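You operate a simulated robot arm through the tools that you are given. There is no shell and no other tool. Be economical: measure what you need, move in short steps, check, and stop when the job is done.

You run a simulated two-armed robot. Do the job below in one go: nothing can be reset, and whatever is moved stays where it is left.

## Task
Wipe up the spill on the top of the white table with the cloth and put it back.

The check looks at the end state, three seconds after you hand in, the way a careful person would. Anything else that was tipped, shoved, dropped, spilled or broken makes it a failure. Flat cloth is picked up by pressing the open fingertips on it (5 to 10 N) and closing them slowly along it; thin cloth reads only 2 to 8 mm in the jaws.

## Robot
Two 7-joint arms with two-finger parallel grippers on one trunk, on a base that drives. Base frame: it is fixed to the floor where the robot stands at the start and does not move with it; the origin is under the middle of the robot, x ahead of it, y to its left, z up. Lengths are in cm, angles in rad, forces in N, time in s.
The left shoulder is at the start at [2, 11.3, 104.7], the right one opposite. With the tool pointing down near the work surface each hand reaches from about 22 to 60 cm from the robot's upright axis, wherever it stands, measured 20 degrees to its own side. Payload 1.57 kg a hand.
Tool frame (each hand has its own): the origin (TCP) lies between the finger pads and is the grasp point; the fingertips stand 3 cm ahead of it; z points along the fingers, y is the line along which they close. The gripper opens to 8 cm. The fingers are 1.7 cm wide and 1.2 cm thick; the gripper's body (4 by 8.2 cm) begins 8 cm behind the TCP.
Orientation is that of the tool frame in the base frame, as a unit quaternion [x, y, z, w]. With the fingers straight down and closing along the base's y, the tool's x points along the base's -x, its y along +y and its z along -z.

## Interface
- The arms move only by the tool nudge_tool. It takes "left_rows", "right_rows" or both (then of equal length, played together; a hand with none holds still); each is a list of rows, each an object of numbers (a shift or turn left out is 0, a gripper value left out holds the last): "rx", "ry", "rz": the turn, a rotation vector about the tool's x, y, z in rad; "tx", "ty", "tz": the shift along the tool's x, y, z in mm; "gripper": the finger opening in mm, from 0 to 80. In form: [{"rx": .., "ry": .., "rz": .., "tx": .., "ty": .., "tz": .., "gripper": ..}, ...]. A call has 1 to 12 rows; each row shifts and turns the commanded pose from where the row before left it, along the tool's axes as they then stand. Rows are played at 5 a second. More than 5 cm and 0.15 rad between two rows, or a gripper value outside its range, and nothing of the call is played. A pose out of reach is approached as far as the arm can. The call stops where the force on the tool passes 40 N (or 10 N more than at its start, if that is more) or the arm is blocked; 0.2 s more then pass. Each finger travels about 4.5 cm/s and halts on what it meets, pressing with about 41 N; the grip force reading is that of the motor and also rises with nothing between the fingers. The clock runs only during rows and for 0.2 s after the last one: add rows that do not move to give the fingers time. The reply holds the time, the measured pose of the TCP, the force on the tool along the base axes, the opening and the grip force, in the units named above and with some noise, with the torque about the TCP (base axes, N m) and any sound that the robot's microphone picked up.
- Cameras (640 x 400 px; columns grow to the right, rows downward): "scene" is now at [9.05, -3.54, 116.71]; the picture's right is [-0.40, -0.92, 0.00], its down [-0.57, 0.25, -0.79] and it looks along [0.72, -0.31, -0.62] (base axes); focal length 221 px, centre (320, 200). "left" rides on the left gripper at [7.2, 0.7, -12.2] in its tool frame; the picture's right is [-0.09, 1.00, 0.00], its down [-0.84, -0.08, -0.54] and it looks along [-0.54, -0.05, 0.84] (tool axes); focal length 238 px, centre (320, 200). "right" rides on the right gripper at [7.2, -0.7, -12.2] in its tool frame; the picture's right is [0.09, 1.00, 0.00], its down [-0.84, 0.08, -0.54] and it looks along [-0.54, 0.05, 0.84] (tool axes); focal length 238 px, centre (320, 200). There is no depth. A picture from a camera that has moved, and an enlarged one, comes with that camera's place and axes in the base frame and with its lens.
- capture(camera): a new picture of that camera. It takes no simulated time.
- move_column(by): slides the trunk up (or, below 0, down) by that many cm; the arms and the scene camera ride with it, the base frame stays. It gives what a move gives, with no picture.
- roll_base(legs): drives the robot by 1 to 6 legs, each [ahead, left, turn to the left] in cm, cm and rad, along the robot's own axes; the way and the turn of a leg run together, so that a leg with both is an arc; at most 150 cm and 3.142 rad a leg. The arms and the cameras ride along, it lands a little off, and it stops where it bumps. It gives what a move gives.
- turn_head(pan, tilt): turns the head with the scene camera to pan (to the left, within 1.396 rad either way) and tilt (down, from -0.506 to 1.204), counted from straight ahead of the robot. It gives what a move gives.
- close_up(camera, box): a new picture of the part [left, top, right, bottom] of that camera's present view, enlarged. It takes no simulated time.
- sign_off(): hands the job in; it is judged then, once.

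Go step by step. Nothing tells you exact positions but the pictures and the camera data: compare them with the known pose of the tool, close in by small moves and look again before you grip or let go. The budget is 120 turns and 100 pictures, counting those below and the enlarged ones. Unless the task says otherwise, let go and move clear before handing in, and close with one line.

The tools are called after "Call:" as a command line: name --argument value ..., lists and objects as JSON in quotes. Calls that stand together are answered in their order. nudge_tool: Moves the arms, as the interface text tells. Its arguments: {"type":"object","properties":{"left_rows":{"type":"array","items":{"type":"object","properties":{"rx":{"type":"number"},"ry":{"type":"number"},"rz":{"type":"number"},"tx":{"type":"number"},"ty":{"type":"number"},"tz":{"type":"number"},"gripper":{"type":"number"}}}},"right_rows":{"type":"array","items":{"type":"object","properties":{"rx":{"type":"number"},"ry":{"type":"number"},"rz":{"type":"number"},"tx":{"type":"number"},"ty":{"type":"number"},"tz":{"type":"number"},"gripper":{"type":"number"}}}}},"required":[]} The other tools are called the same way: move_column (by) slides the trunk up or down; roll_base (legs) drives the base; turn_head (pan, tilt) turns the head that bears the scene camera; capture (camera) takes a picture; close_up (camera, box) takes an enlarged picture of a part of a camera's view; sign_off () hands the job in.

At the start:

```text
time_s: 0.0
left_eef_pos: [46.26, 2.71, 102.95]
left_orientation: [-0.001, 1.0, 0.001, 0.0]
left_ft_force: [-0.1, -0.5, -0.2]
left_wrist_torque: [-0.02, 0.02, 0.03]
left_opening: 8.01
left_grasp_force: 0.1
right_eef_pos: [30.51, -26.01, 92.46]
right_orientation: [0.0, 1.0, -0.001, 0.001]
right_ft_force: [-1.0, 0.0, 0.1]
right_wrist_torque: [0.0, 0.0, 0.01]
right_opening: 7.98
right_grasp_force: 0.0
trunk travel left (down, up): [-10.0, 47.0]
robot x, y, heading: [0.06, 0.08, -0.003]
head pan, tilt: [-0.408, 0.668]
```

scene: 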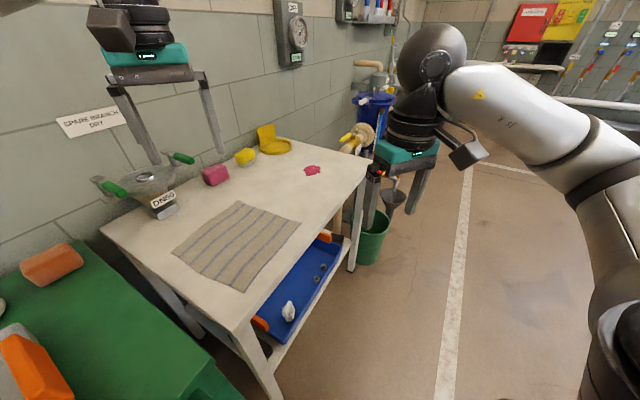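
right: 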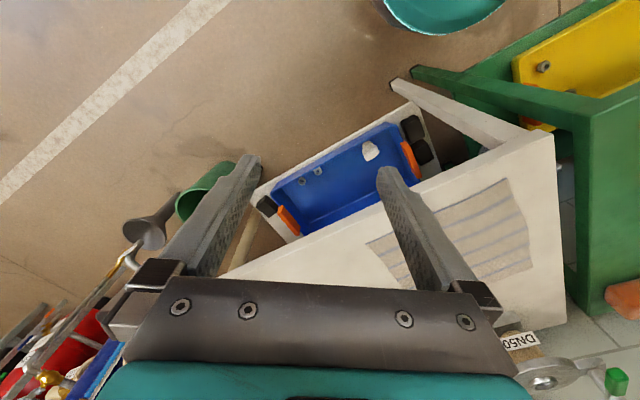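
left: 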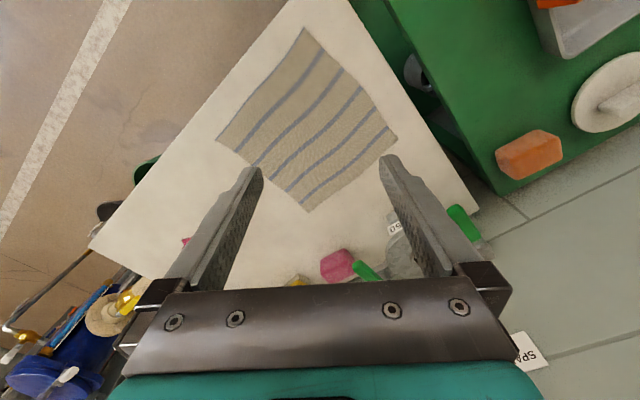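

The white table has a striped cloth, several small objects and a red patch near its far right end. I'll look closer before planning.

Call:
close_up --camera "scene" --box '[90, 100, 390, 300]'

Call:
close_up --camera "scene" --box '[190, 110, 390, 235]'

```text
2.00 times, centred on (240, 200) of scene
camera zoom: at [9.05, -3.54, 116.71], right [-0.4, -0.92, 0.0], down [-0.57, 0.25, -0.79], along [0.72, -0.31, -0.62], focal length 443 px, centre (480, 200)
```

zoom: 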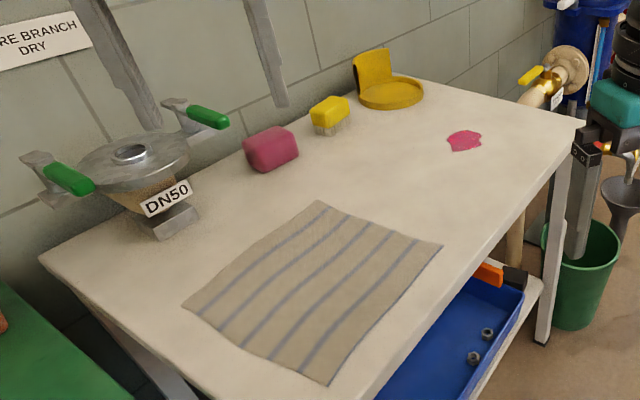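

```text
3.20 times, centred on (290, 172) of scene
camera zoom: at [9.05, -3.54, 116.71], right [-0.4, -0.92, 0.0], down [-0.57, 0.25, -0.79], along [0.72, -0.31, -0.62], focal length 708 px, centre (416, 288)
```

zoom: 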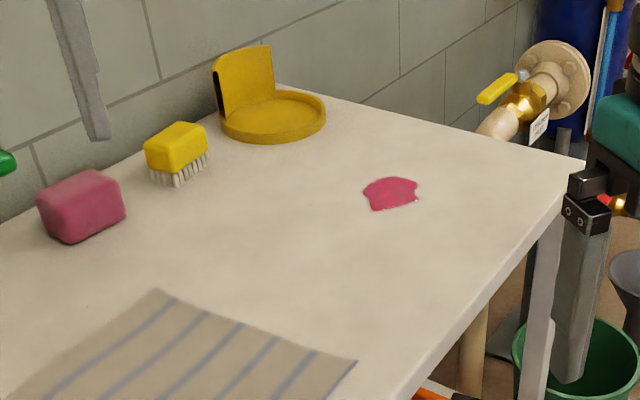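

The spill is the pink patch at about [75, -29, 75]. The cloth is a square of about 22 cm lined up with the table, and the table normal heads about 0.65 rad. I'll drive so that I face the table squarely in front of the cloth.

Call:
roll_base --legs '[[0, -28.5, 0], [0, 0, 0.66], [10, -9, 0]]'

Call:
turn_head --pan -0.1 --tilt 0.85

Call:
capture --camera "scene"

Call:
capture --camera "left"

```text
time_s: 4.7
left_eef_pos: [48.16, 1.4, 102.94]
left_orientation: [-0.326, 0.945, 0.0, 0.0]
left_ft_force: [0.1, 0.2, -0.3]
left_wrist_torque: [0.01, 0.03, 0.03]
left_opening: 8.0
left_grasp_force: 0.0
right_eef_pos: [53.33, -31.11, 92.33]
right_orientation: [-0.327, 0.945, 0.0, 0.0]
right_ft_force: [0.5, 0.5, 0.6]
right_wrist_torque: [0.0, 0.03, 0.02]
right_opening: 7.99
right_grasp_force: 0.2
trunk travel left (down, up): [-10.0, 47.0]
robot x, y, heading: [13.39, -29.43, 0.662]
head pan, tilt: [-0.408, 0.668]
```

```text
time_s: 5.5
left_eef_pos: [48.02, 1.33, 103.07]
left_orientation: [-0.327, 0.945, 0.0, 0.0]
left_ft_force: [1.0, -0.2, 0.8]
left_wrist_torque: [0.0, 0.01, 0.0]
left_opening: 8.0
left_grasp_force: 0.1
right_eef_pos: [53.32, -31.04, 92.49]
right_orientation: [-0.326, 0.945, 0.0, 0.0]
right_ft_force: [0.0, 0.2, -0.6]
right_wrist_torque: [-0.02, -0.02, 0.0]
right_opening: 7.99
right_grasp_force: 0.1
trunk travel left (down, up): [-10.0, 47.0]
robot x, y, heading: [13.36, -29.41, 0.668]
head pan, tilt: [-0.099, 0.85]
```

```text
94 pictures are left
camera scene: at [20.91, -24.66, 115.21], right [0.53, -0.85, 0.0], down [-0.63, -0.4, -0.66], along [0.56, 0.35, -0.75], focal length 221 px, centre (320, 200)
```

scene: 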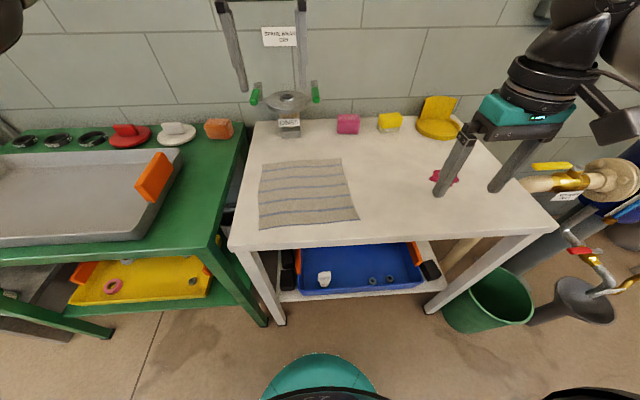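

```text
93 pictures are left
camera left: at [41.88, -2.57, 115.15], right [-0.54, 0.84, 0.0], down [0.71, 0.46, 0.54], along [0.46, 0.29, -0.84], focal length 238 px, centre (320, 200)
```

left: 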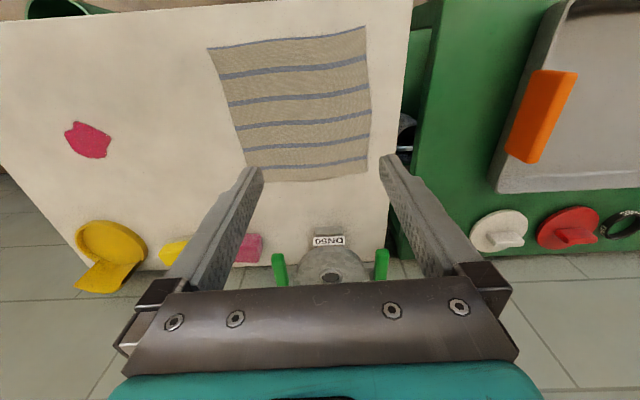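

The cloth spans 37 to 59 cm ahead of the robot and from 10 cm left to 12 cm right. The spill is 49 cm ahead and 37 cm right. I'll bring both hands above the cloth's front corners, with the fingers part-closed.

Call:
nudge_tool --left_rows '[{"tx": 6.5, "ty": 3.7, "tz": 22, "gripper": 35}, {"tx": 6.5, "ty": 3.7, "tz": 22}, {"tx": 6.5, "ty": 3.7, "tz": 22}, {"tx": 6.5, "ty": 3.7, "tz": 22}, {"tx": 6.5, "ty": 3.7, "tz": 22}, {"tx": 6.5, "ty": 3.7, "tz": 22}, {"tx": 6.5, "ty": 3.7, "tz": 22}, {"tx": 6.5, "ty": 3.7, "tz": 22}, {"tx": 6.5, "ty": 3.7, "tz": 22}, {"tx": 6.5, "ty": 3.7, "tz": 22}, {}]' --right_rows '[{"tx": -9.3, "ty": 17.2, "tz": 11.4, "gripper": 35}, {"tx": -9.3, "ty": 17.2, "tz": 11.4}, {"tx": -9.3, "ty": 17.2, "tz": 11.4}, {"tx": -9.3, "ty": 17.2, "tz": 11.4}, {"tx": -9.3, "ty": 17.2, "tz": 11.4}, {"tx": -9.3, "ty": 17.2, "tz": 11.4}, {"tx": -9.3, "ty": 17.2, "tz": 11.4}, {"tx": -9.3, "ty": 17.2, "tz": 11.4}, {"tx": -9.3, "ty": 17.2, "tz": 11.4}, {"tx": -9.3, "ty": 17.2, "tz": 11.4}, {}]'

Call:
capture --camera "scene"

Call:
capture --camera "left"

Call:
capture --camera "right"

```text
time_s: 7.9
left_eef_pos: [40.67, 0.29, 81.01]
left_orientation: [-0.327, 0.945, 0.0, 0.0]
left_ft_force: [0.5, 0.2, -0.4]
left_wrist_torque: [0.0, 0.0, 0.0]
left_opening: 3.5
left_grasp_force: 0.1
right_eef_pos: [50.13, -11.77, 80.96]
right_orientation: [-0.325, 0.946, 0.0, 0.0]
right_ft_force: [0.5, 0.3, -0.7]
right_wrist_torque: [-0.02, 0.01, 0.0]
right_opening: 3.5
right_grasp_force: 0.1
trunk travel left (down, up): [-10.0, 47.0]
robot x, y, heading: [13.39, -29.07, 0.664]
head pan, tilt: [-0.099, 0.85]
```

```text
92 pictures are left
camera scene: at [20.91, -24.65, 115.21], right [0.54, -0.84, 0.0], down [-0.63, -0.4, -0.66], along [0.56, 0.35, -0.75], focal length 221 px, centre (320, 200)
```

scene: 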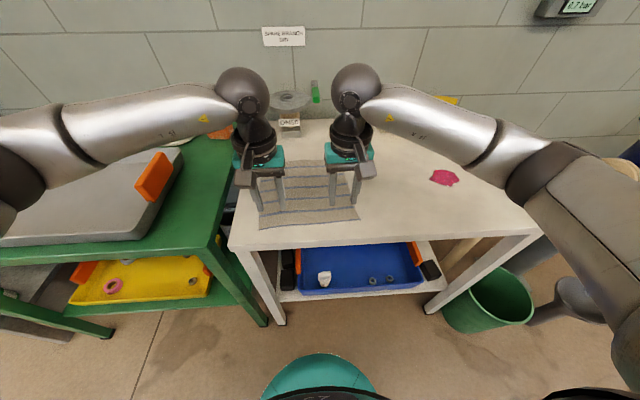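

```text
91 pictures are left
camera left: at [34.49, -3.68, 93.13], right [-0.54, 0.84, 0.0], down [0.71, 0.46, 0.54], along [0.46, 0.29, -0.84], focal length 238 px, centre (320, 200)
```

left: 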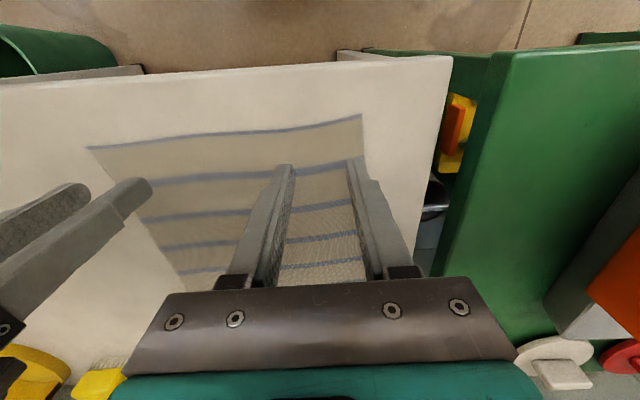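

```text
90 pictures are left
camera right: at [44.95, -16.59, 93.33], right [-0.69, 0.73, 0.0], down [0.61, 0.58, 0.54], along [0.39, 0.37, -0.84], focal length 238 px, centre (320, 200)
```

right: 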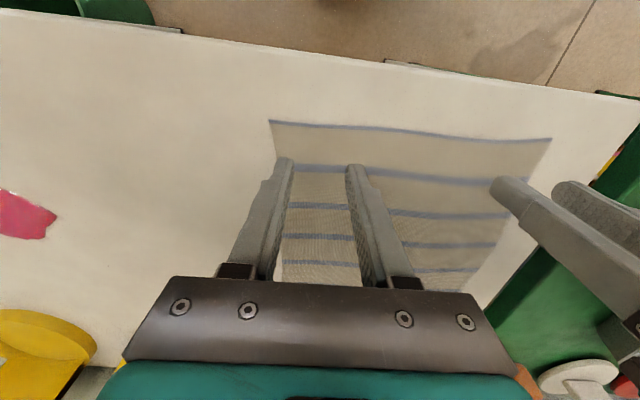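

Both hands are over the front corners, though the outer fingers sit close to the side edges. I'll shift them slightly inward and toward the front, then lower to just above the cloth.

Call:
nudge_tool --left_rows '[{"tx": 8, "ty": -7, "tz": 8}, {"tz": 10}, {"tz": 7}, {}]' --right_rows '[{"tx": 8, "ty": 7, "tz": 8}, {"tz": 10}, {"tz": 7}, {}]'

Call:
capture --camera "left"

Call:
capture --camera "right"

```text
time_s: 8.9
left_eef_pos: [40.54, -0.84, 78.56]
left_orientation: [-0.326, 0.945, 0.001, 0.001]
left_ft_force: [-0.7, -1.1, 0.0]
left_wrist_torque: [0.0, -0.03, -0.02]
left_opening: 3.52
left_grasp_force: 0.0
right_eef_pos: [49.13, -11.69, 78.38]
right_orientation: [-0.326, 0.946, 0.0, 0.001]
right_ft_force: [0.9, 0.0, -1.3]
right_wrist_torque: [0.0, 0.04, 0.02]
right_opening: 3.52
right_grasp_force: 0.0
trunk travel left (down, up): [-10.0, 47.0]
robot x, y, heading: [13.3, -29.24, 0.663]
head pan, tilt: [-0.099, 0.85]
```

```text
89 pictures are left
camera left: at [34.32, -4.73, 90.65], right [-0.54, 0.84, 0.0], down [0.71, 0.46, 0.54], along [0.46, 0.29, -0.84], focal length 238 px, centre (320, 200)
```

left: 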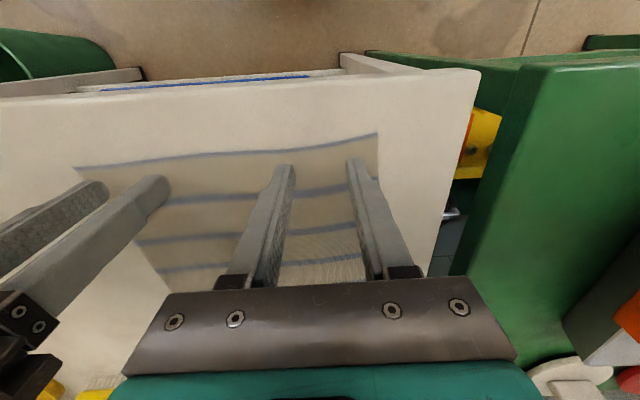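

```text
88 pictures are left
camera right: at [43.87, -16.52, 90.82], right [-0.69, 0.73, 0.0], down [0.61, 0.58, 0.54], along [0.39, 0.37, -0.84], focal length 238 px, centre (320, 200)
```

right: 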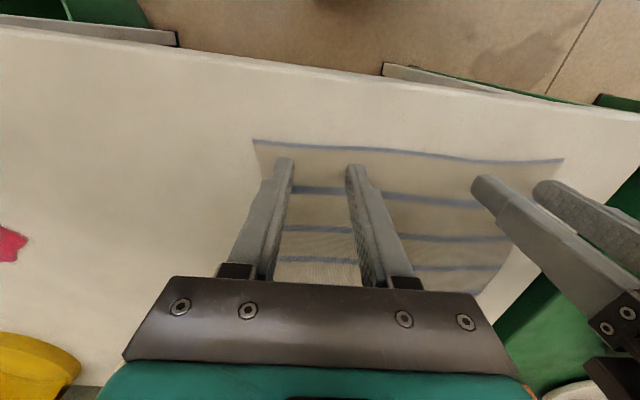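

The tips are about half a centimetre above the cloth. I'll lower in small steps until the press is light.

Call:
nudge_tool --left_rows '[{"tz": 2}, {"tz": 2}, {}]' --right_rows '[{"tz": 2}, {"tz": 2}, {}]'

```text
time_s: 9.7
left_eef_pos: [40.54, -0.82, 78.0]
left_orientation: [-0.327, 0.945, 0.0, -0.001]
left_ft_force: [-0.8, -0.2, -0.6]
left_wrist_torque: [0.0, 0.05, 0.01]
left_opening: 3.5
left_grasp_force: 0.0
right_eef_pos: [49.09, -11.77, 78.07]
right_orientation: [-0.326, 0.945, 0.0, 0.0]
right_ft_force: [-0.1, 0.3, -0.4]
right_wrist_torque: [-0.02, 0.01, 0.05]
right_opening: 3.5
right_grasp_force: 0.0
trunk travel left (down, up): [-10.0, 47.0]
robot x, y, heading: [13.45, -29.33, 0.667]
head pan, tilt: [-0.099, 0.85]
```

Call:
nudge_tool --left_rows '[{"tz": 1}, {"tz": 1}, {}]' --right_rows '[{"tz": 1}, {"tz": 1}, {}]'

```text
time_s: 10.5
left_eef_pos: [40.47, -0.71, 77.97]
left_orientation: [-0.326, 0.945, 0.0, 0.0]
left_ft_force: [0.3, 0.3, 0.1]
left_wrist_torque: [-0.01, 0.0, -0.02]
left_opening: 3.51
left_grasp_force: 0.1
right_eef_pos: [49.12, -11.81, 77.91]
right_orientation: [-0.325, 0.946, 0.001, 0.0]
right_ft_force: [0.6, 0.4, 0.4]
right_wrist_torque: [-0.02, 0.01, -0.02]
right_opening: 3.5
right_grasp_force: 0.1
trunk travel left (down, up): [-10.0, 47.0]
robot x, y, heading: [13.17, -29.67, 0.664]
head pan, tilt: [-0.099, 0.85]
```

There's still no contact force, so I'll keep lowering slowly.

Call:
nudge_tool --left_rows '[{"tz": 1}, {"tz": 1}, {}]' --right_rows '[{"tz": 1}, {"tz": 1}, {}]'

```text
time_s: 11.3
left_eef_pos: [40.53, -0.82, 77.71]
left_orientation: [-0.326, 0.945, 0.0, 0.001]
left_ft_force: [0.4, 0.0, 0.3]
left_wrist_torque: [0.01, 0.02, 0.02]
left_opening: 3.48
left_grasp_force: 0.0
right_eef_pos: [49.19, -11.62, 77.63]
right_orientation: [-0.325, 0.946, 0.0, 0.0]
right_ft_force: [1.1, -0.8, -0.6]
right_wrist_torque: [0.01, -0.04, 0.01]
right_opening: 3.51
right_grasp_force: 0.1
trunk travel left (down, up): [-10.0, 47.0]
robot x, y, heading: [13.23, -29.18, 0.664]
head pan, tilt: [-0.099, 0.85]
```

Call:
nudge_tool --left_rows '[{"tz": 1}, {"tz": 1}, {}]' --right_rows '[{"tz": 1}, {"tz": 1}, {}]'

Call:
close_up --camera "left" --box '[220, 110, 420, 235]'

```text
time_s: 12.1
left_eef_pos: [40.56, -0.78, 77.51]
left_orientation: [-0.326, 0.945, 0.0, 0.0]
left_ft_force: [-0.2, -0.3, -0.2]
left_wrist_torque: [0.0, 0.01, 0.01]
left_opening: 3.52
left_grasp_force: 0.0
right_eef_pos: [49.13, -11.81, 77.42]
right_orientation: [-0.326, 0.945, 0.0, 0.0]
right_ft_force: [1.2, 0.8, -0.6]
right_wrist_torque: [-0.01, 0.01, 0.02]
right_opening: 3.51
right_grasp_force: 0.1
trunk travel left (down, up): [-10.0, 47.0]
robot x, y, heading: [13.24, -29.44, 0.666]
head pan, tilt: [-0.099, 0.85]
```

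```text
3.20 times, centred on (320, 172) of left
camera zoom: at [34.29, -4.7, 89.64], right [-0.54, 0.84, 0.0], down [0.71, 0.46, 0.54], along [0.46, 0.29, -0.84], focal length 763 px, centre (320, 288)
```

zoom: 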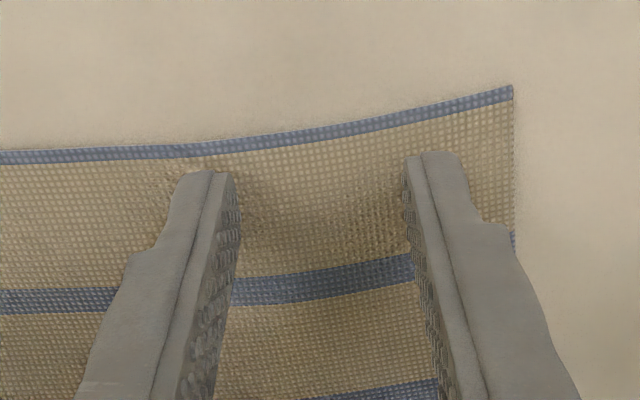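

Call:
nudge_tool --left_rows '[{"tz": 1}, {"tz": 1}, {}]' --right_rows '[{"tz": 1}, {"tz": 1}, {}]'

```text
time_s: 12.9
left_eef_pos: [40.42, -0.8, 77.19]
left_orientation: [-0.326, 0.945, 0.0, 0.001]
left_ft_force: [0.2, 0.8, -0.2]
left_wrist_torque: [0.02, -0.03, -0.01]
left_opening: 3.52
left_grasp_force: 0.0
right_eef_pos: [49.08, -11.75, 77.16]
right_orientation: [-0.325, 0.946, 0.0, 0.0]
right_ft_force: [-1.1, 0.0, 1.2]
right_wrist_torque: [0.0, 0.02, 0.0]
right_opening: 3.5
right_grasp_force: 0.1
trunk travel left (down, up): [-10.0, 47.0]
robot x, y, heading: [13.29, -29.29, 0.66]
head pan, tilt: [-0.099, 0.85]
```

Call:
nudge_tool --left_rows '[{"tz": 1}, {"tz": 1}, {}]' --right_rows '[{"tz": 1}, {"tz": 1}, {}]'

```text
time_s: 13.7
left_eef_pos: [40.42, -0.7, 77.08]
left_orientation: [-0.326, 0.945, 0.001, 0.001]
left_ft_force: [0.8, -0.8, 4.3]
left_wrist_torque: [0.02, 0.01, -0.04]
left_opening: 3.48
left_grasp_force: 0.1
right_eef_pos: [49.19, -11.78, 77.13]
right_orientation: [-0.325, 0.946, 0.001, 0.0]
right_ft_force: [-1.0, -0.4, 7.9]
right_wrist_torque: [-0.06, 0.02, 0.01]
right_opening: 3.5
right_grasp_force: 0.0
trunk travel left (down, up): [-10.0, 47.0]
robot x, y, heading: [13.34, -29.41, 0.66]
head pan, tilt: [-0.099, 0.85]
```

Both hands are in contact at 4 and 8 N, so the cloth top is at z ≈ 74.1. I'll add a touch more press on the left and close slowly.

Call:
nudge_tool --left_rows '[{"tz": 0.7}, {"gripper": 32}, {"gripper": 29}, {"gripper": 26}, {"gripper": 23}, {"gripper": 20}, {"gripper": 17}, {"gripper": 14}, {"gripper": 11}, {"gripper": 8}, {"gripper": 4}, {"gripper": 0}]' --right_rows '[{"tz": 0.2}, {"gripper": 32}, {"gripper": 29}, {"gripper": 26}, {"gripper": 23}, {"gripper": 20}, {"gripper": 17}, {"gripper": 14}, {"gripper": 11}, {"gripper": 8}, {"gripper": 4}, {"gripper": 0}]'

Call:
capture --camera "left"

Call:
capture --camera "right"

```text
time_s: 16.3
left_eef_pos: [40.41, -0.98, 77.01]
left_orientation: [-0.327, 0.945, 0.0, 0.002]
left_ft_force: [2.8, -2.7, 19.0]
left_wrist_torque: [-0.01, -0.07, -0.01]
left_opening: 0.3
left_grasp_force: 18.5
right_eef_pos: [49.11, -11.82, 77.16]
right_orientation: [-0.326, 0.946, 0.0, 0.001]
right_ft_force: [-1.3, -0.3, 17.7]
right_wrist_torque: [0.0, 0.0, 0.0]
right_opening: 0.0
right_grasp_force: 15.7
trunk travel left (down, up): [-10.0, 47.0]
robot x, y, heading: [13.2, -29.57, 0.662]
head pan, tilt: [-0.099, 0.85]
```

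```text
86 pictures are left
camera left: at [34.21, -4.76, 89.27], right [-0.54, 0.84, 0.0], down [0.7, 0.46, 0.54], along [0.46, 0.3, -0.84], focal length 238 px, centre (320, 200)
```

left: 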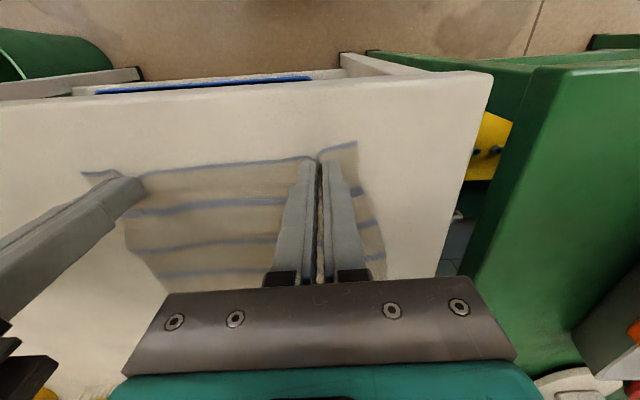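

```text
85 pictures are left
camera right: at [43.8, -16.65, 89.51], right [-0.69, 0.73, 0.0], down [0.61, 0.58, 0.54], along [0.4, 0.37, -0.84], focal length 238 px, centre (320, 200)
```

right: 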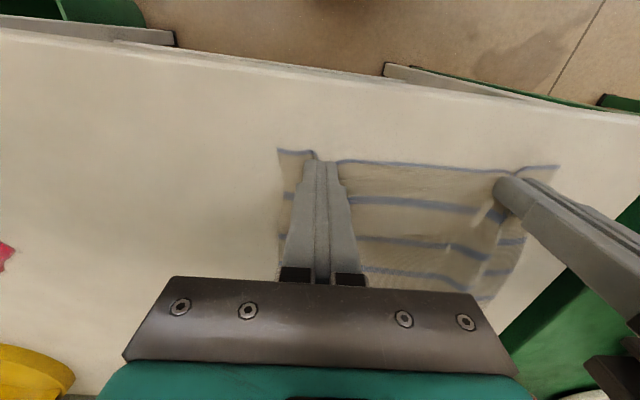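

The left jaws read 3 mm, so they hold cloth. The right reads 0, so it probably missed. I'll lift the right slightly to check.

Call:
nudge_tool --left_rows '[{"tz": -4}, {"tz": -4}, {}]' --right_rows '[{"tz": -10}, {"tz": -10}, {}]'

Call:
capture --camera "right"

Call:
capture --camera "left"

```text
time_s: 17.1
left_eef_pos: [40.44, -0.89, 77.67]
left_orientation: [-0.327, 0.945, 0.0, -0.002]
left_ft_force: [0.5, -0.4, 0.0]
left_wrist_torque: [0.01, 0.02, -0.02]
left_opening: 0.14
left_grasp_force: 23.5
right_eef_pos: [49.02, -11.82, 79.08]
right_orientation: [-0.326, 0.946, 0.0, -0.001]
right_ft_force: [0.6, -0.8, -0.7]
right_wrist_torque: [0.0, 0.0, 0.0]
right_opening: 0.0
right_grasp_force: 21.4
trunk travel left (down, up): [-10.0, 47.0]
robot x, y, heading: [13.2, -29.37, 0.666]
head pan, tilt: [-0.099, 0.85]
```

```text
84 pictures are left
camera right: at [43.88, -16.52, 91.42], right [-0.69, 0.73, 0.0], down [0.61, 0.58, 0.54], along [0.39, 0.37, -0.84], focal length 238 px, centre (320, 200)
```

right: 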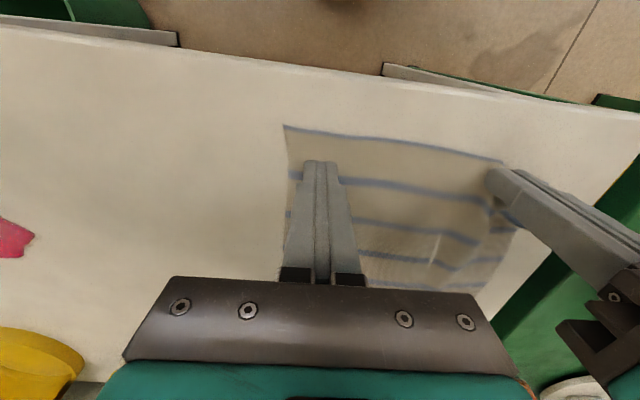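

```text
83 pictures are left
camera left: at [34.26, -4.67, 89.91], right [-0.54, 0.84, 0.0], down [0.71, 0.46, 0.54], along [0.45, 0.29, -0.84], focal length 238 px, centre (320, 200)
```

left: 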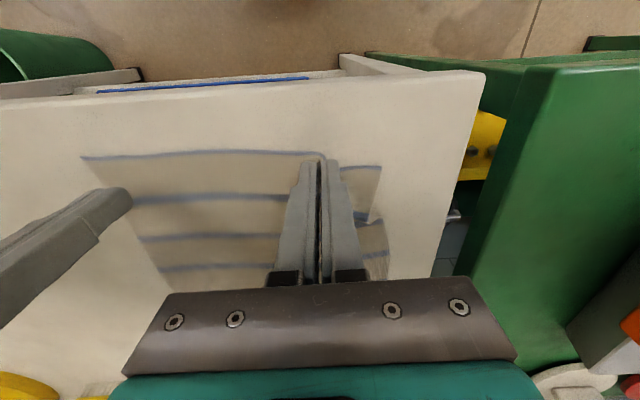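

The left holds. The right let the cloth flatten out again. I'll redo the right with a wider opening, slightly further in, and press again.

Call:
nudge_tool --right_rows '[{"gripper": 50, "ty": 8, "tx": -5}, {}, {}, {"tz": 10}, {"tz": 7}, {"tz": 2}, {}]'

Call:
capture --camera "right"

```text
time_s: 18.7
left_eef_pos: [40.45, -0.89, 77.8]
left_orientation: [-0.326, 0.945, 0.001, 0.0]
left_ft_force: [-0.7, 0.5, 0.1]
left_wrist_torque: [0.04, 0.02, -0.02]
left_opening: 0.15
left_grasp_force: 23.2
right_eef_pos: [48.95, -10.83, 77.26]
right_orientation: [-0.325, 0.946, 0.001, 0.0]
right_ft_force: [-0.9, -0.3, 2.9]
right_wrist_torque: [0.0, 0.02, -0.04]
right_opening: 4.98
right_grasp_force: 0.1
trunk travel left (down, up): [-10.0, 47.0]
robot x, y, heading: [13.62, -29.3, 0.663]
head pan, tilt: [-0.099, 0.85]
```

```text
82 pictures are left
camera right: at [43.74, -15.61, 89.55], right [-0.69, 0.73, 0.0], down [0.61, 0.58, 0.54], along [0.39, 0.37, -0.84], focal length 238 px, centre (320, 200)
```

right: 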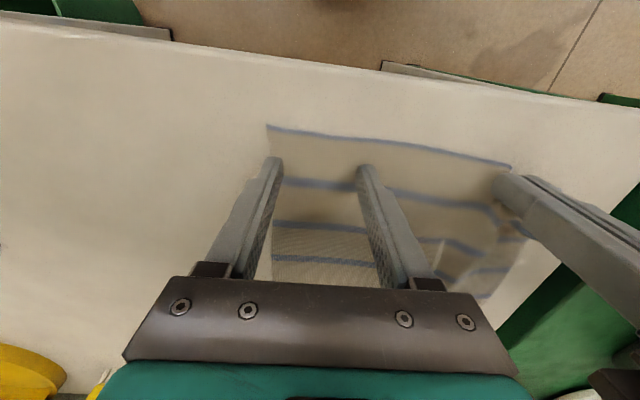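

The outer right finger is near the cloth's edge. I'll lift, shift inward, narrow slightly and press again.

Call:
nudge_tool --right_rows '[{"tz": -6}, {"ty": 7, "gripper": 42}, {}, {"tz": 5}, {"tz": 1.5}, {"tz": 0.7}, {}]'

```text
time_s: 20.3
left_eef_pos: [40.52, -0.81, 77.77]
left_orientation: [-0.326, 0.945, 0.0, 0.001]
left_ft_force: [-0.2, 0.1, 0.2]
left_wrist_torque: [0.01, 0.01, -0.02]
left_opening: 0.17
left_grasp_force: 24.1
right_eef_pos: [48.59, -10.3, 77.16]
right_orientation: [-0.325, 0.946, 0.0, 0.0]
right_ft_force: [-0.8, -2.6, 10.4]
right_wrist_torque: [-0.19, -0.02, -0.06]
right_opening: 4.26
right_grasp_force: 0.1
trunk travel left (down, up): [-10.0, 47.0]
robot x, y, heading: [13.53, -29.21, 0.665]
head pan, tilt: [-0.099, 0.85]
```

Call:
nudge_tool --right_rows '[{"gripper": 39}, {"gripper": 36}, {"gripper": 33}, {"gripper": 30}, {"gripper": 27}, {"gripper": 24}, {"gripper": 21}, {"gripper": 18}, {"gripper": 15}, {"gripper": 12}]'

Call:
close_up --camera "right" --box '[220, 110, 420, 235]'

```text
time_s: 22.5
left_eef_pos: [40.37, -0.83, 77.82]
left_orientation: [-0.327, 0.945, 0.0, 0.001]
left_ft_force: [3.5, -3.5, 0.0]
left_wrist_torque: [-0.1, -0.07, -0.06]
left_opening: 0.15
left_grasp_force: 23.9
right_eef_pos: [48.44, -10.11, 77.17]
right_orientation: [-0.327, 0.945, 0.002, 0.0]
right_ft_force: [-2.7, 4.7, 18.3]
right_wrist_torque: [0.01, -0.03, -0.04]
right_opening: 1.32
right_grasp_force: 0.6
trunk travel left (down, up): [-10.0, 47.0]
robot x, y, heading: [13.51, -29.3, 0.663]
head pan, tilt: [-0.099, 0.85]
```

```text
3.20 times, centred on (320, 172) of right
camera zoom: at [43.23, -15.04, 89.51], right [-0.69, 0.73, 0.0], down [0.61, 0.58, 0.54], along [0.39, 0.37, -0.84], focal length 763 px, centre (320, 288)
```

zoom: 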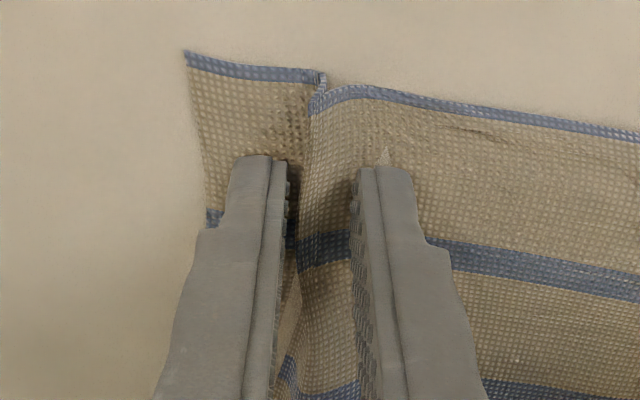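

A fold has risen between the fingers, so I'll finish closing.

Call:
nudge_tool --right_rows '[{"gripper": 10}, {"gripper": 8}, {"gripper": 6}, {"gripper": 4}, {"gripper": 2}, {"gripper": 0}, {}]'

Call:
close_up --camera "right" --box '[220, 110, 420, 235]'

```text
time_s: 24.1
left_eef_pos: [40.5, -0.86, 77.83]
left_orientation: [-0.327, 0.945, -0.003, 0.002]
left_ft_force: [9.1, -13.8, -0.7]
left_wrist_torque: [-0.43, -0.32, -0.13]
left_opening: 0.17
left_grasp_force: 23.7
right_eef_pos: [48.25, -10.07, 77.12]
right_orientation: [-0.326, 0.945, 0.004, -0.001]
right_ft_force: [-13.0, 13.4, 15.0]
right_wrist_torque: [0.36, 0.31, 0.01]
right_opening: 0.22
right_grasp_force: 24.0
trunk travel left (down, up): [-10.0, 47.0]
robot x, y, heading: [13.46, -29.81, 0.664]
head pan, tilt: [-0.099, 0.85]
```

```text
3.20 times, centred on (320, 172) of right
camera zoom: at [43.18, -14.98, 89.5], right [-0.69, 0.73, 0.01], down [0.61, 0.57, 0.54], along [0.39, 0.38, -0.84], focal length 763 px, centre (320, 288)
```

zoom: 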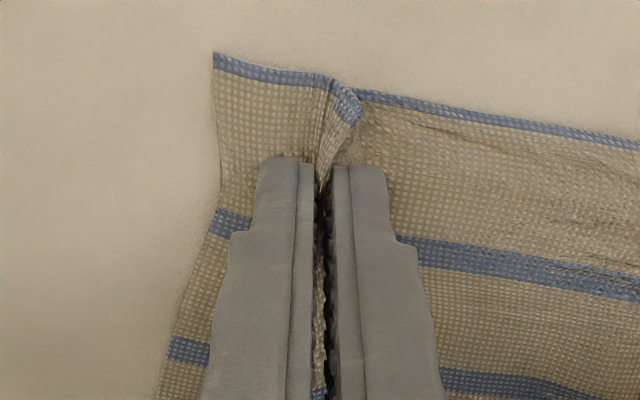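

Both hands hold cloth. The cloth between them is taut, so I'll ease them together a little and lift gently to test.

Call:
nudge_tool --left_rows '[{"tz": -3}, {"tz": -10}, {"tz": -15}, {"tz": -15}, {}]' --right_rows '[{"tz": -3, "ty": 4}, {"tz": -16, "ty": 2}, {"tz": -15}, {"tz": -15}, {}]'

Call:
capture --camera "scene"

```text
time_s: 25.3
left_eef_pos: [40.45, -0.76, 82.18]
left_orientation: [-0.327, 0.945, -0.001, -0.001]
left_ft_force: [5.7, -6.5, -1.0]
left_wrist_torque: [-0.22, -0.2, -0.09]
left_opening: 0.17
left_grasp_force: 23.6
right_eef_pos: [48.19, -9.72, 81.91]
right_orientation: [-0.325, 0.946, 0.001, 0.0]
right_ft_force: [-5.9, 7.0, -0.1]
right_wrist_torque: [0.21, 0.19, 0.01]
right_opening: 0.25
right_grasp_force: 23.9
trunk travel left (down, up): [-10.0, 47.0]
robot x, y, heading: [13.39, -29.66, 0.662]
head pan, tilt: [-0.099, 0.85]
```

```text
79 pictures are left
camera scene: at [20.91, -24.66, 115.21], right [0.54, -0.84, 0.0], down [-0.63, -0.4, -0.66], along [0.56, 0.35, -0.75], focal length 221 px, centre (320, 200)
```

scene: 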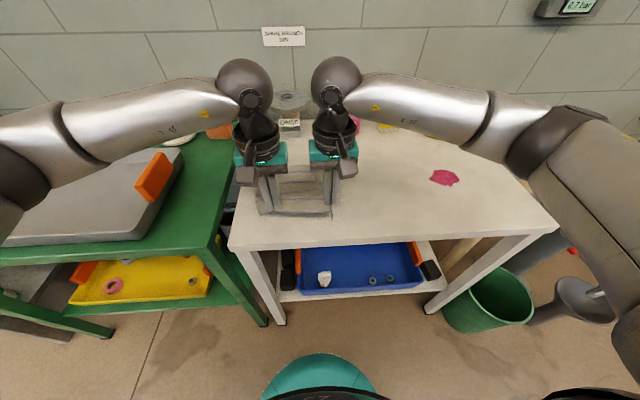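

The cloth is coming up with both hands. I'll lift it clear as a curtain and check.

Call:
nudge_tool --left_rows '[{"tz": -20}, {"tz": -20}, {"tz": -20}, {"tz": -20}, {"tz": -20}, {"tz": -20}, {"tz": -20}, {}, {}]' --right_rows '[{"tz": -20}, {"tz": -20}, {"tz": -20}, {"tz": -20}, {"tz": -20}, {"tz": -20}, {"tz": -20}, {}, {}]'

Call:
capture --camera "scene"

Call:
capture --camera "left"

```text
time_s: 27.3
left_eef_pos: [40.41, -0.95, 96.17]
left_orientation: [-0.326, 0.945, -0.001, 0.0]
left_ft_force: [3.2, -5.1, -0.1]
left_wrist_torque: [-0.15, -0.12, -0.05]
left_opening: 0.18
left_grasp_force: 23.5
right_eef_pos: [48.33, -9.68, 95.86]
right_orientation: [-0.326, 0.945, 0.0, 0.0]
right_ft_force: [-3.7, 4.5, -0.4]
right_wrist_torque: [0.16, 0.14, 0.02]
right_opening: 0.22
right_grasp_force: 23.4
trunk travel left (down, up): [-10.0, 47.0]
robot x, y, heading: [13.33, -29.53, 0.662]
head pan, tilt: [-0.099, 0.85]
```

```text
78 pictures are left
camera scene: at [20.91, -24.66, 115.21], right [0.54, -0.84, 0.0], down [-0.63, -0.4, -0.66], along [0.56, 0.35, -0.75], focal length 221 px, centre (320, 200)
```

scene: 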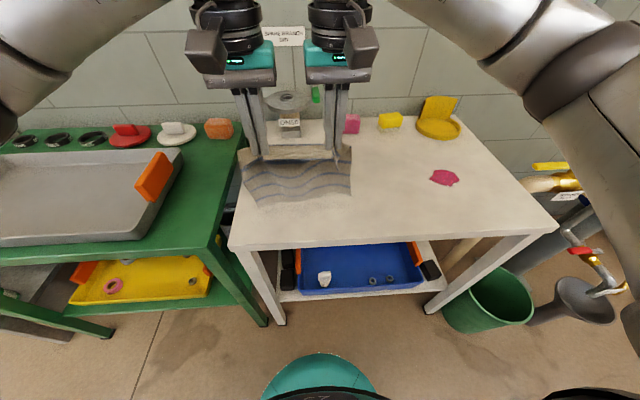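

```text
77 pictures are left
camera left: at [34.29, -4.76, 108.27], right [-0.54, 0.84, 0.0], down [0.71, 0.46, 0.54], along [0.46, 0.29, -0.84], focal length 238 px, centre (320, 200)
```

left: 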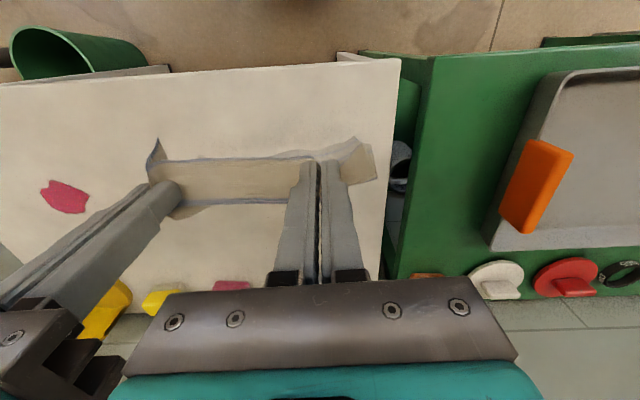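

The cloth hangs cleanly between both hands. I'll drive right to bring it in front of the spill.

Call:
roll_base --legs '[[0, -32, 0]]'

Call:
capture --camera "scene"

Call:
capture --camera "left"

```text
time_s: 29.4
left_eef_pos: [60.03, -25.97, 96.18]
left_orientation: [-0.325, 0.946, 0.0, 0.001]
left_ft_force: [4.0, -5.8, 0.4]
left_wrist_torque: [-0.12, -0.1, -0.01]
left_opening: 0.16
left_grasp_force: 23.7
right_eef_pos: [67.81, -34.81, 95.88]
right_orientation: [-0.325, 0.946, 0.0, 0.0]
right_ft_force: [-3.7, 5.1, 0.5]
right_wrist_torque: [0.15, 0.12, 0.02]
right_opening: 0.23
right_grasp_force: 24.3
trunk travel left (down, up): [-10.0, 47.0]
robot x, y, heading: [33.07, -54.33, 0.658]
head pan, tilt: [-0.099, 0.85]
```

```text
76 pictures are left
camera scene: at [40.53, -49.78, 115.21], right [0.53, -0.85, 0.0], down [-0.64, -0.4, -0.66], along [0.56, 0.35, -0.75], focal length 221 px, centre (320, 200)
```

scene: 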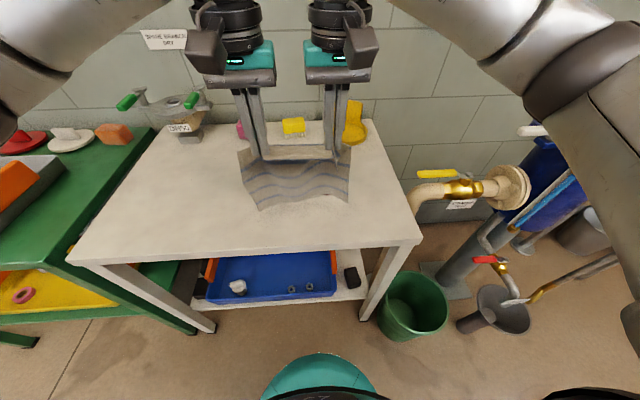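

```text
75 pictures are left
camera left: at [53.94, -29.89, 108.25], right [-0.54, 0.84, 0.0], down [0.71, 0.45, 0.54], along [0.46, 0.29, -0.84], focal length 238 px, centre (320, 200)
```

left: 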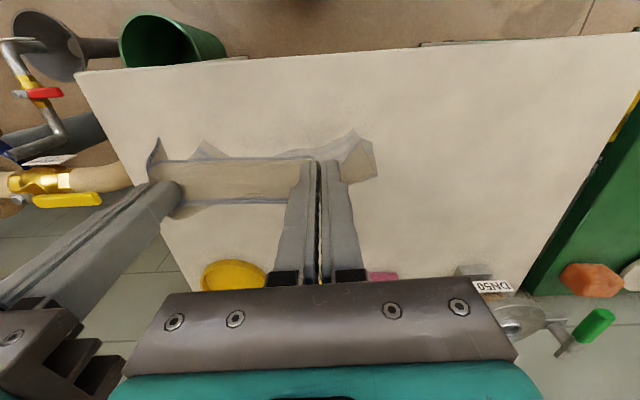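

The spill lies about 5 cm right of the cloth's centre. I'll reach out over it so the cloth can be laid down by lowering and drawing back.

Call:
nudge_tool --left_rows '[{"tz": -10, "ty": -5}, {"tx": -17, "ty": -5}, {"tx": -17, "ty": -5}, {"tx": -17, "ty": -5}, {"tx": -17, "ty": -5}, {"tx": -17, "ty": -5}, {"tx": -17, "ty": -5}, {"tx": -17, "ty": -5}, {"tx": -17, "ty": -5}, {"tx": -17, "ty": -5}, {"tx": -17}, {}]' --right_rows '[{"tz": -10, "ty": -5}, {"tx": -17, "ty": -5}, {"tx": -17, "ty": -5}, {"tx": -17, "ty": -5}, {"tx": -17, "ty": -5}, {"tx": -17, "ty": -5}, {"tx": -17, "ty": -5}, {"tx": -17, "ty": -5}, {"tx": -17, "ty": -5}, {"tx": -17, "ty": -5}, {"tx": -17}, {}]'

Call:
capture --camera "scene"

Call:
capture --camera "left"

```text
time_s: 32.0
left_eef_pos: [74.93, -20.14, 96.67]
left_orientation: [-0.322, 0.947, -0.002, 0.002]
left_ft_force: [11.8, -12.2, -0.6]
left_wrist_torque: [-0.43, -0.38, -0.13]
left_opening: 0.17
left_grasp_force: 23.5
left hand out of reach, approached as far as the arm can: row 10, 11
right_eef_pos: [83.91, -28.49, 96.71]
right_orientation: [-0.329, 0.944, 0.002, 0.0]
right_ft_force: [-13.3, 12.4, -0.9]
right_wrist_torque: [0.39, 0.4, 0.04]
right_opening: 0.21
right_grasp_force: 23.9
right hand out of reach, approached as far as the arm can: row 11
trunk travel left (down, up): [-10.0, 47.0]
robot x, y, heading: [32.98, -54.45, 0.663]
head pan, tilt: [-0.099, 0.85]
```

```text
74 pictures are left
camera scene: at [40.51, -49.75, 115.21], right [0.53, -0.85, 0.0], down [-0.64, -0.4, -0.66], along [0.56, 0.35, -0.75], focal length 221 px, centre (320, 200)
```

scene: 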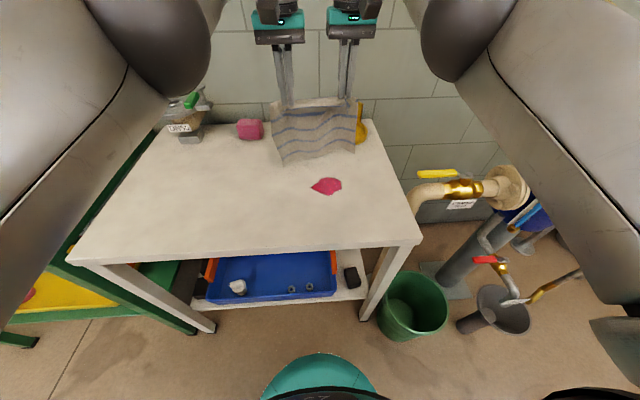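

```text
73 pictures are left
camera left: at [68.69, -23.9, 108.86], right [-0.54, 0.84, 0.0], down [0.71, 0.45, 0.54], along [0.46, 0.29, -0.84], focal length 238 px, centre (320, 200)
```

left: 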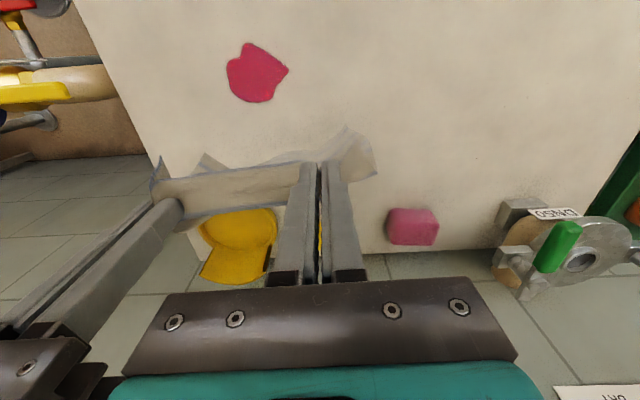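

The spill is now just in front of the hanging cloth. I'll lower while drawing back, so the cloth lies down over it.

Call:
nudge_tool --left_rows '[{"tx": 20, "tz": 5}, {"tx": 25, "tz": 10}, {"tx": 25, "tz": 15}, {"tx": 22, "tz": 18}, {"tx": 18, "tz": 20}, {"tx": 16, "tz": 22}, {"tx": 14, "tz": 25}, {"tx": 10, "tz": 25}, {}]' --right_rows '[{"tx": 20, "tz": 5}, {"tx": 25, "tz": 10}, {"tx": 25, "tz": 15}, {"tx": 22, "tz": 18}, {"tx": 18, "tz": 20}, {"tx": 16, "tz": 22}, {"tx": 14, "tz": 25}, {"tx": 10, "tz": 25}, {}]'

Call:
capture --camera "scene"

Call:
capture --camera "left"

```text
time_s: 34.0
left_eef_pos: [63.1, -29.17, 82.68]
left_orientation: [-0.325, 0.946, -0.003, 0.002]
left_ft_force: [14.1, -15.9, 0.6]
left_wrist_torque: [-0.52, -0.45, -0.15]
left_opening: 0.16
left_grasp_force: 23.9
right_eef_pos: [72.04, -37.68, 82.63]
right_orientation: [-0.326, 0.945, 0.004, 0.0]
right_ft_force: [-14.7, 16.1, -0.2]
right_wrist_torque: [0.46, 0.43, 0.05]
right_opening: 0.24
right_grasp_force: 24.3
trunk travel left (down, up): [-10.0, 47.0]
robot x, y, heading: [33.3, -54.6, 0.66]
head pan, tilt: [-0.099, 0.85]
```

```text
72 pictures are left
camera scene: at [40.52, -49.76, 115.21], right [0.53, -0.85, 0.0], down [-0.64, -0.4, -0.66], along [0.56, 0.35, -0.75], focal length 221 px, centre (320, 200)
```

scene: 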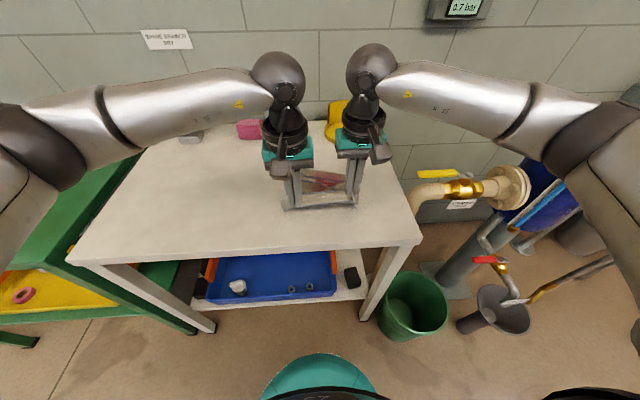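

```text
71 pictures are left
camera left: at [56.85, -33.05, 94.81], right [-0.54, 0.84, -0.01], down [0.7, 0.46, 0.55], along [0.46, 0.29, -0.84], focal length 238 px, centre (320, 200)
```

left: 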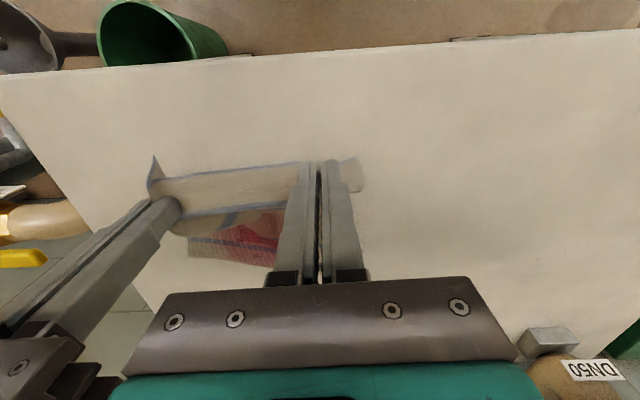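

The cloth is over the spill and red shows on it. I'll ease the tension between the hands and finish laying it down.

Call:
nudge_tool --left_rows '[{"tx": 4, "tz": 15}, {"tx": 4, "tz": 15}, {"tx": 2, "tz": 12}, {}]' --right_rows '[{"tx": 4, "tz": 15, "ty": 3}, {"tx": 4, "tz": 15, "ty": 3}, {"tx": 2, "tz": 12}, {}]'

Call:
capture --camera "left"

Call:
close_up --camera "scene" --box '[220, 110, 420, 235]'

```text
time_s: 35.0
left_eef_pos: [62.28, -29.8, 78.53]
left_orientation: [-0.326, 0.946, 0.0, 0.0]
left_ft_force: [9.0, -9.3, 0.6]
left_wrist_torque: [-0.28, -0.28, -0.11]
left_opening: 0.16
left_grasp_force: 23.3
right_eef_pos: [70.99, -38.06, 78.57]
right_orientation: [-0.326, 0.946, 0.001, 0.0]
right_ft_force: [-9.9, 9.3, 0.2]
right_wrist_torque: [0.35, 0.28, 0.05]
right_opening: 0.22
right_grasp_force: 23.7
trunk travel left (down, up): [-10.0, 47.0]
robot x, y, heading: [33.32, -54.01, 0.66]
head pan, tilt: [-0.099, 0.85]
```

```text
70 pictures are left
camera left: at [56.01, -33.6, 90.6], right [-0.54, 0.84, 0.0], down [0.71, 0.46, 0.54], along [0.46, 0.29, -0.84], focal length 238 px, centre (320, 200)
```

left: 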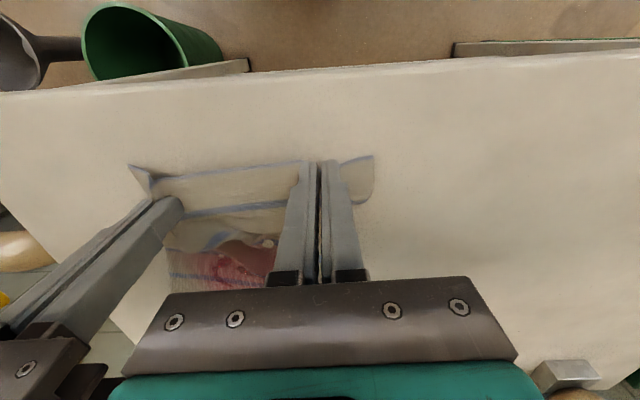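

```text
3.20 times, centred on (320, 172) of scene
camera zoom: at [40.52, -49.76, 115.21], right [0.53, -0.85, 0.0], down [-0.64, -0.4, -0.66], along [0.56, 0.35, -0.75], focal length 708 px, centre (320, 288)
```

zoom: 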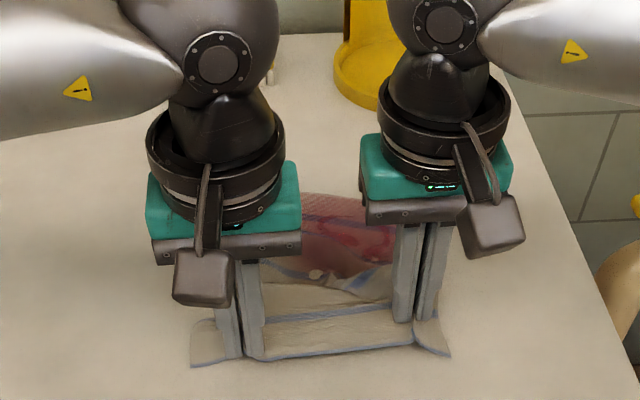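

The cloth is soaking up the spill but is wrinkled. I'll draw it back a little, which smooths it and wipes.

Call:
nudge_tool --left_rows '[{"tx": 8, "tz": 3}, {"tx": 8, "tz": 3}, {"tx": 8}, {}]' --right_rows '[{"tx": 8, "tz": 3}, {"tx": 8, "tz": 3}, {"tx": 8}, {}]'

Call:
capture --camera "left"

Call:
close_up --camera "scene" --box '[220, 110, 420, 235]'

```text
time_s: 36.0
left_eef_pos: [60.26, -31.15, 77.84]
left_orientation: [-0.326, 0.945, -0.001, 0.001]
left_ft_force: [9.8, -9.2, 0.7]
left_wrist_torque: [-0.32, -0.28, -0.11]
left_opening: 0.16
left_grasp_force: 23.6
right_eef_pos: [69.11, -39.47, 77.88]
right_orientation: [-0.326, 0.945, 0.001, 0.0]
right_ft_force: [-8.3, 8.9, -0.2]
right_wrist_torque: [0.3, 0.26, 0.08]
right_opening: 0.24
right_grasp_force: 23.9
trunk travel left (down, up): [-10.0, 47.0]
robot x, y, heading: [32.91, -54.25, 0.662]
head pan, tilt: [-0.099, 0.85]
```

```text
68 pictures are left
camera left: at [54.12, -35.09, 90.05], right [-0.54, 0.84, 0.0], down [0.71, 0.46, 0.54], along [0.46, 0.29, -0.84], focal length 238 px, centre (320, 200)
```

left: 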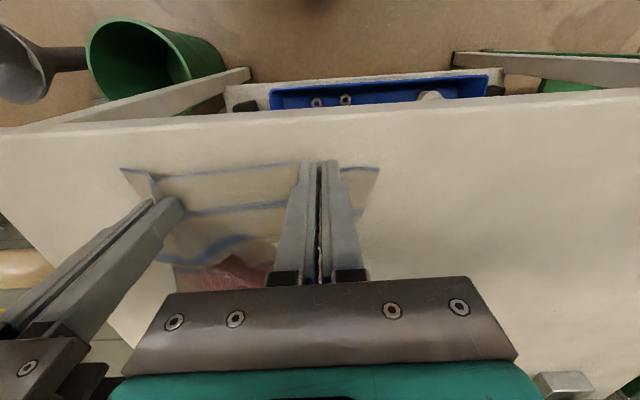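

```text
3.20 times, centred on (320, 172) of scene
camera zoom: at [40.51, -49.77, 115.21], right [0.53, -0.85, 0.0], down [-0.64, -0.4, -0.66], along [0.56, 0.35, -0.75], focal length 708 px, centre (320, 288)
```

zoom: 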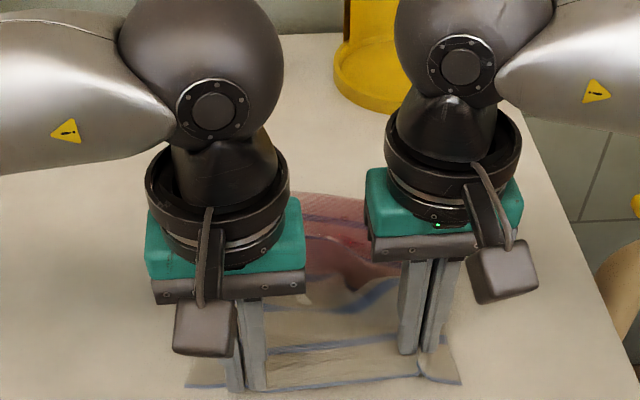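

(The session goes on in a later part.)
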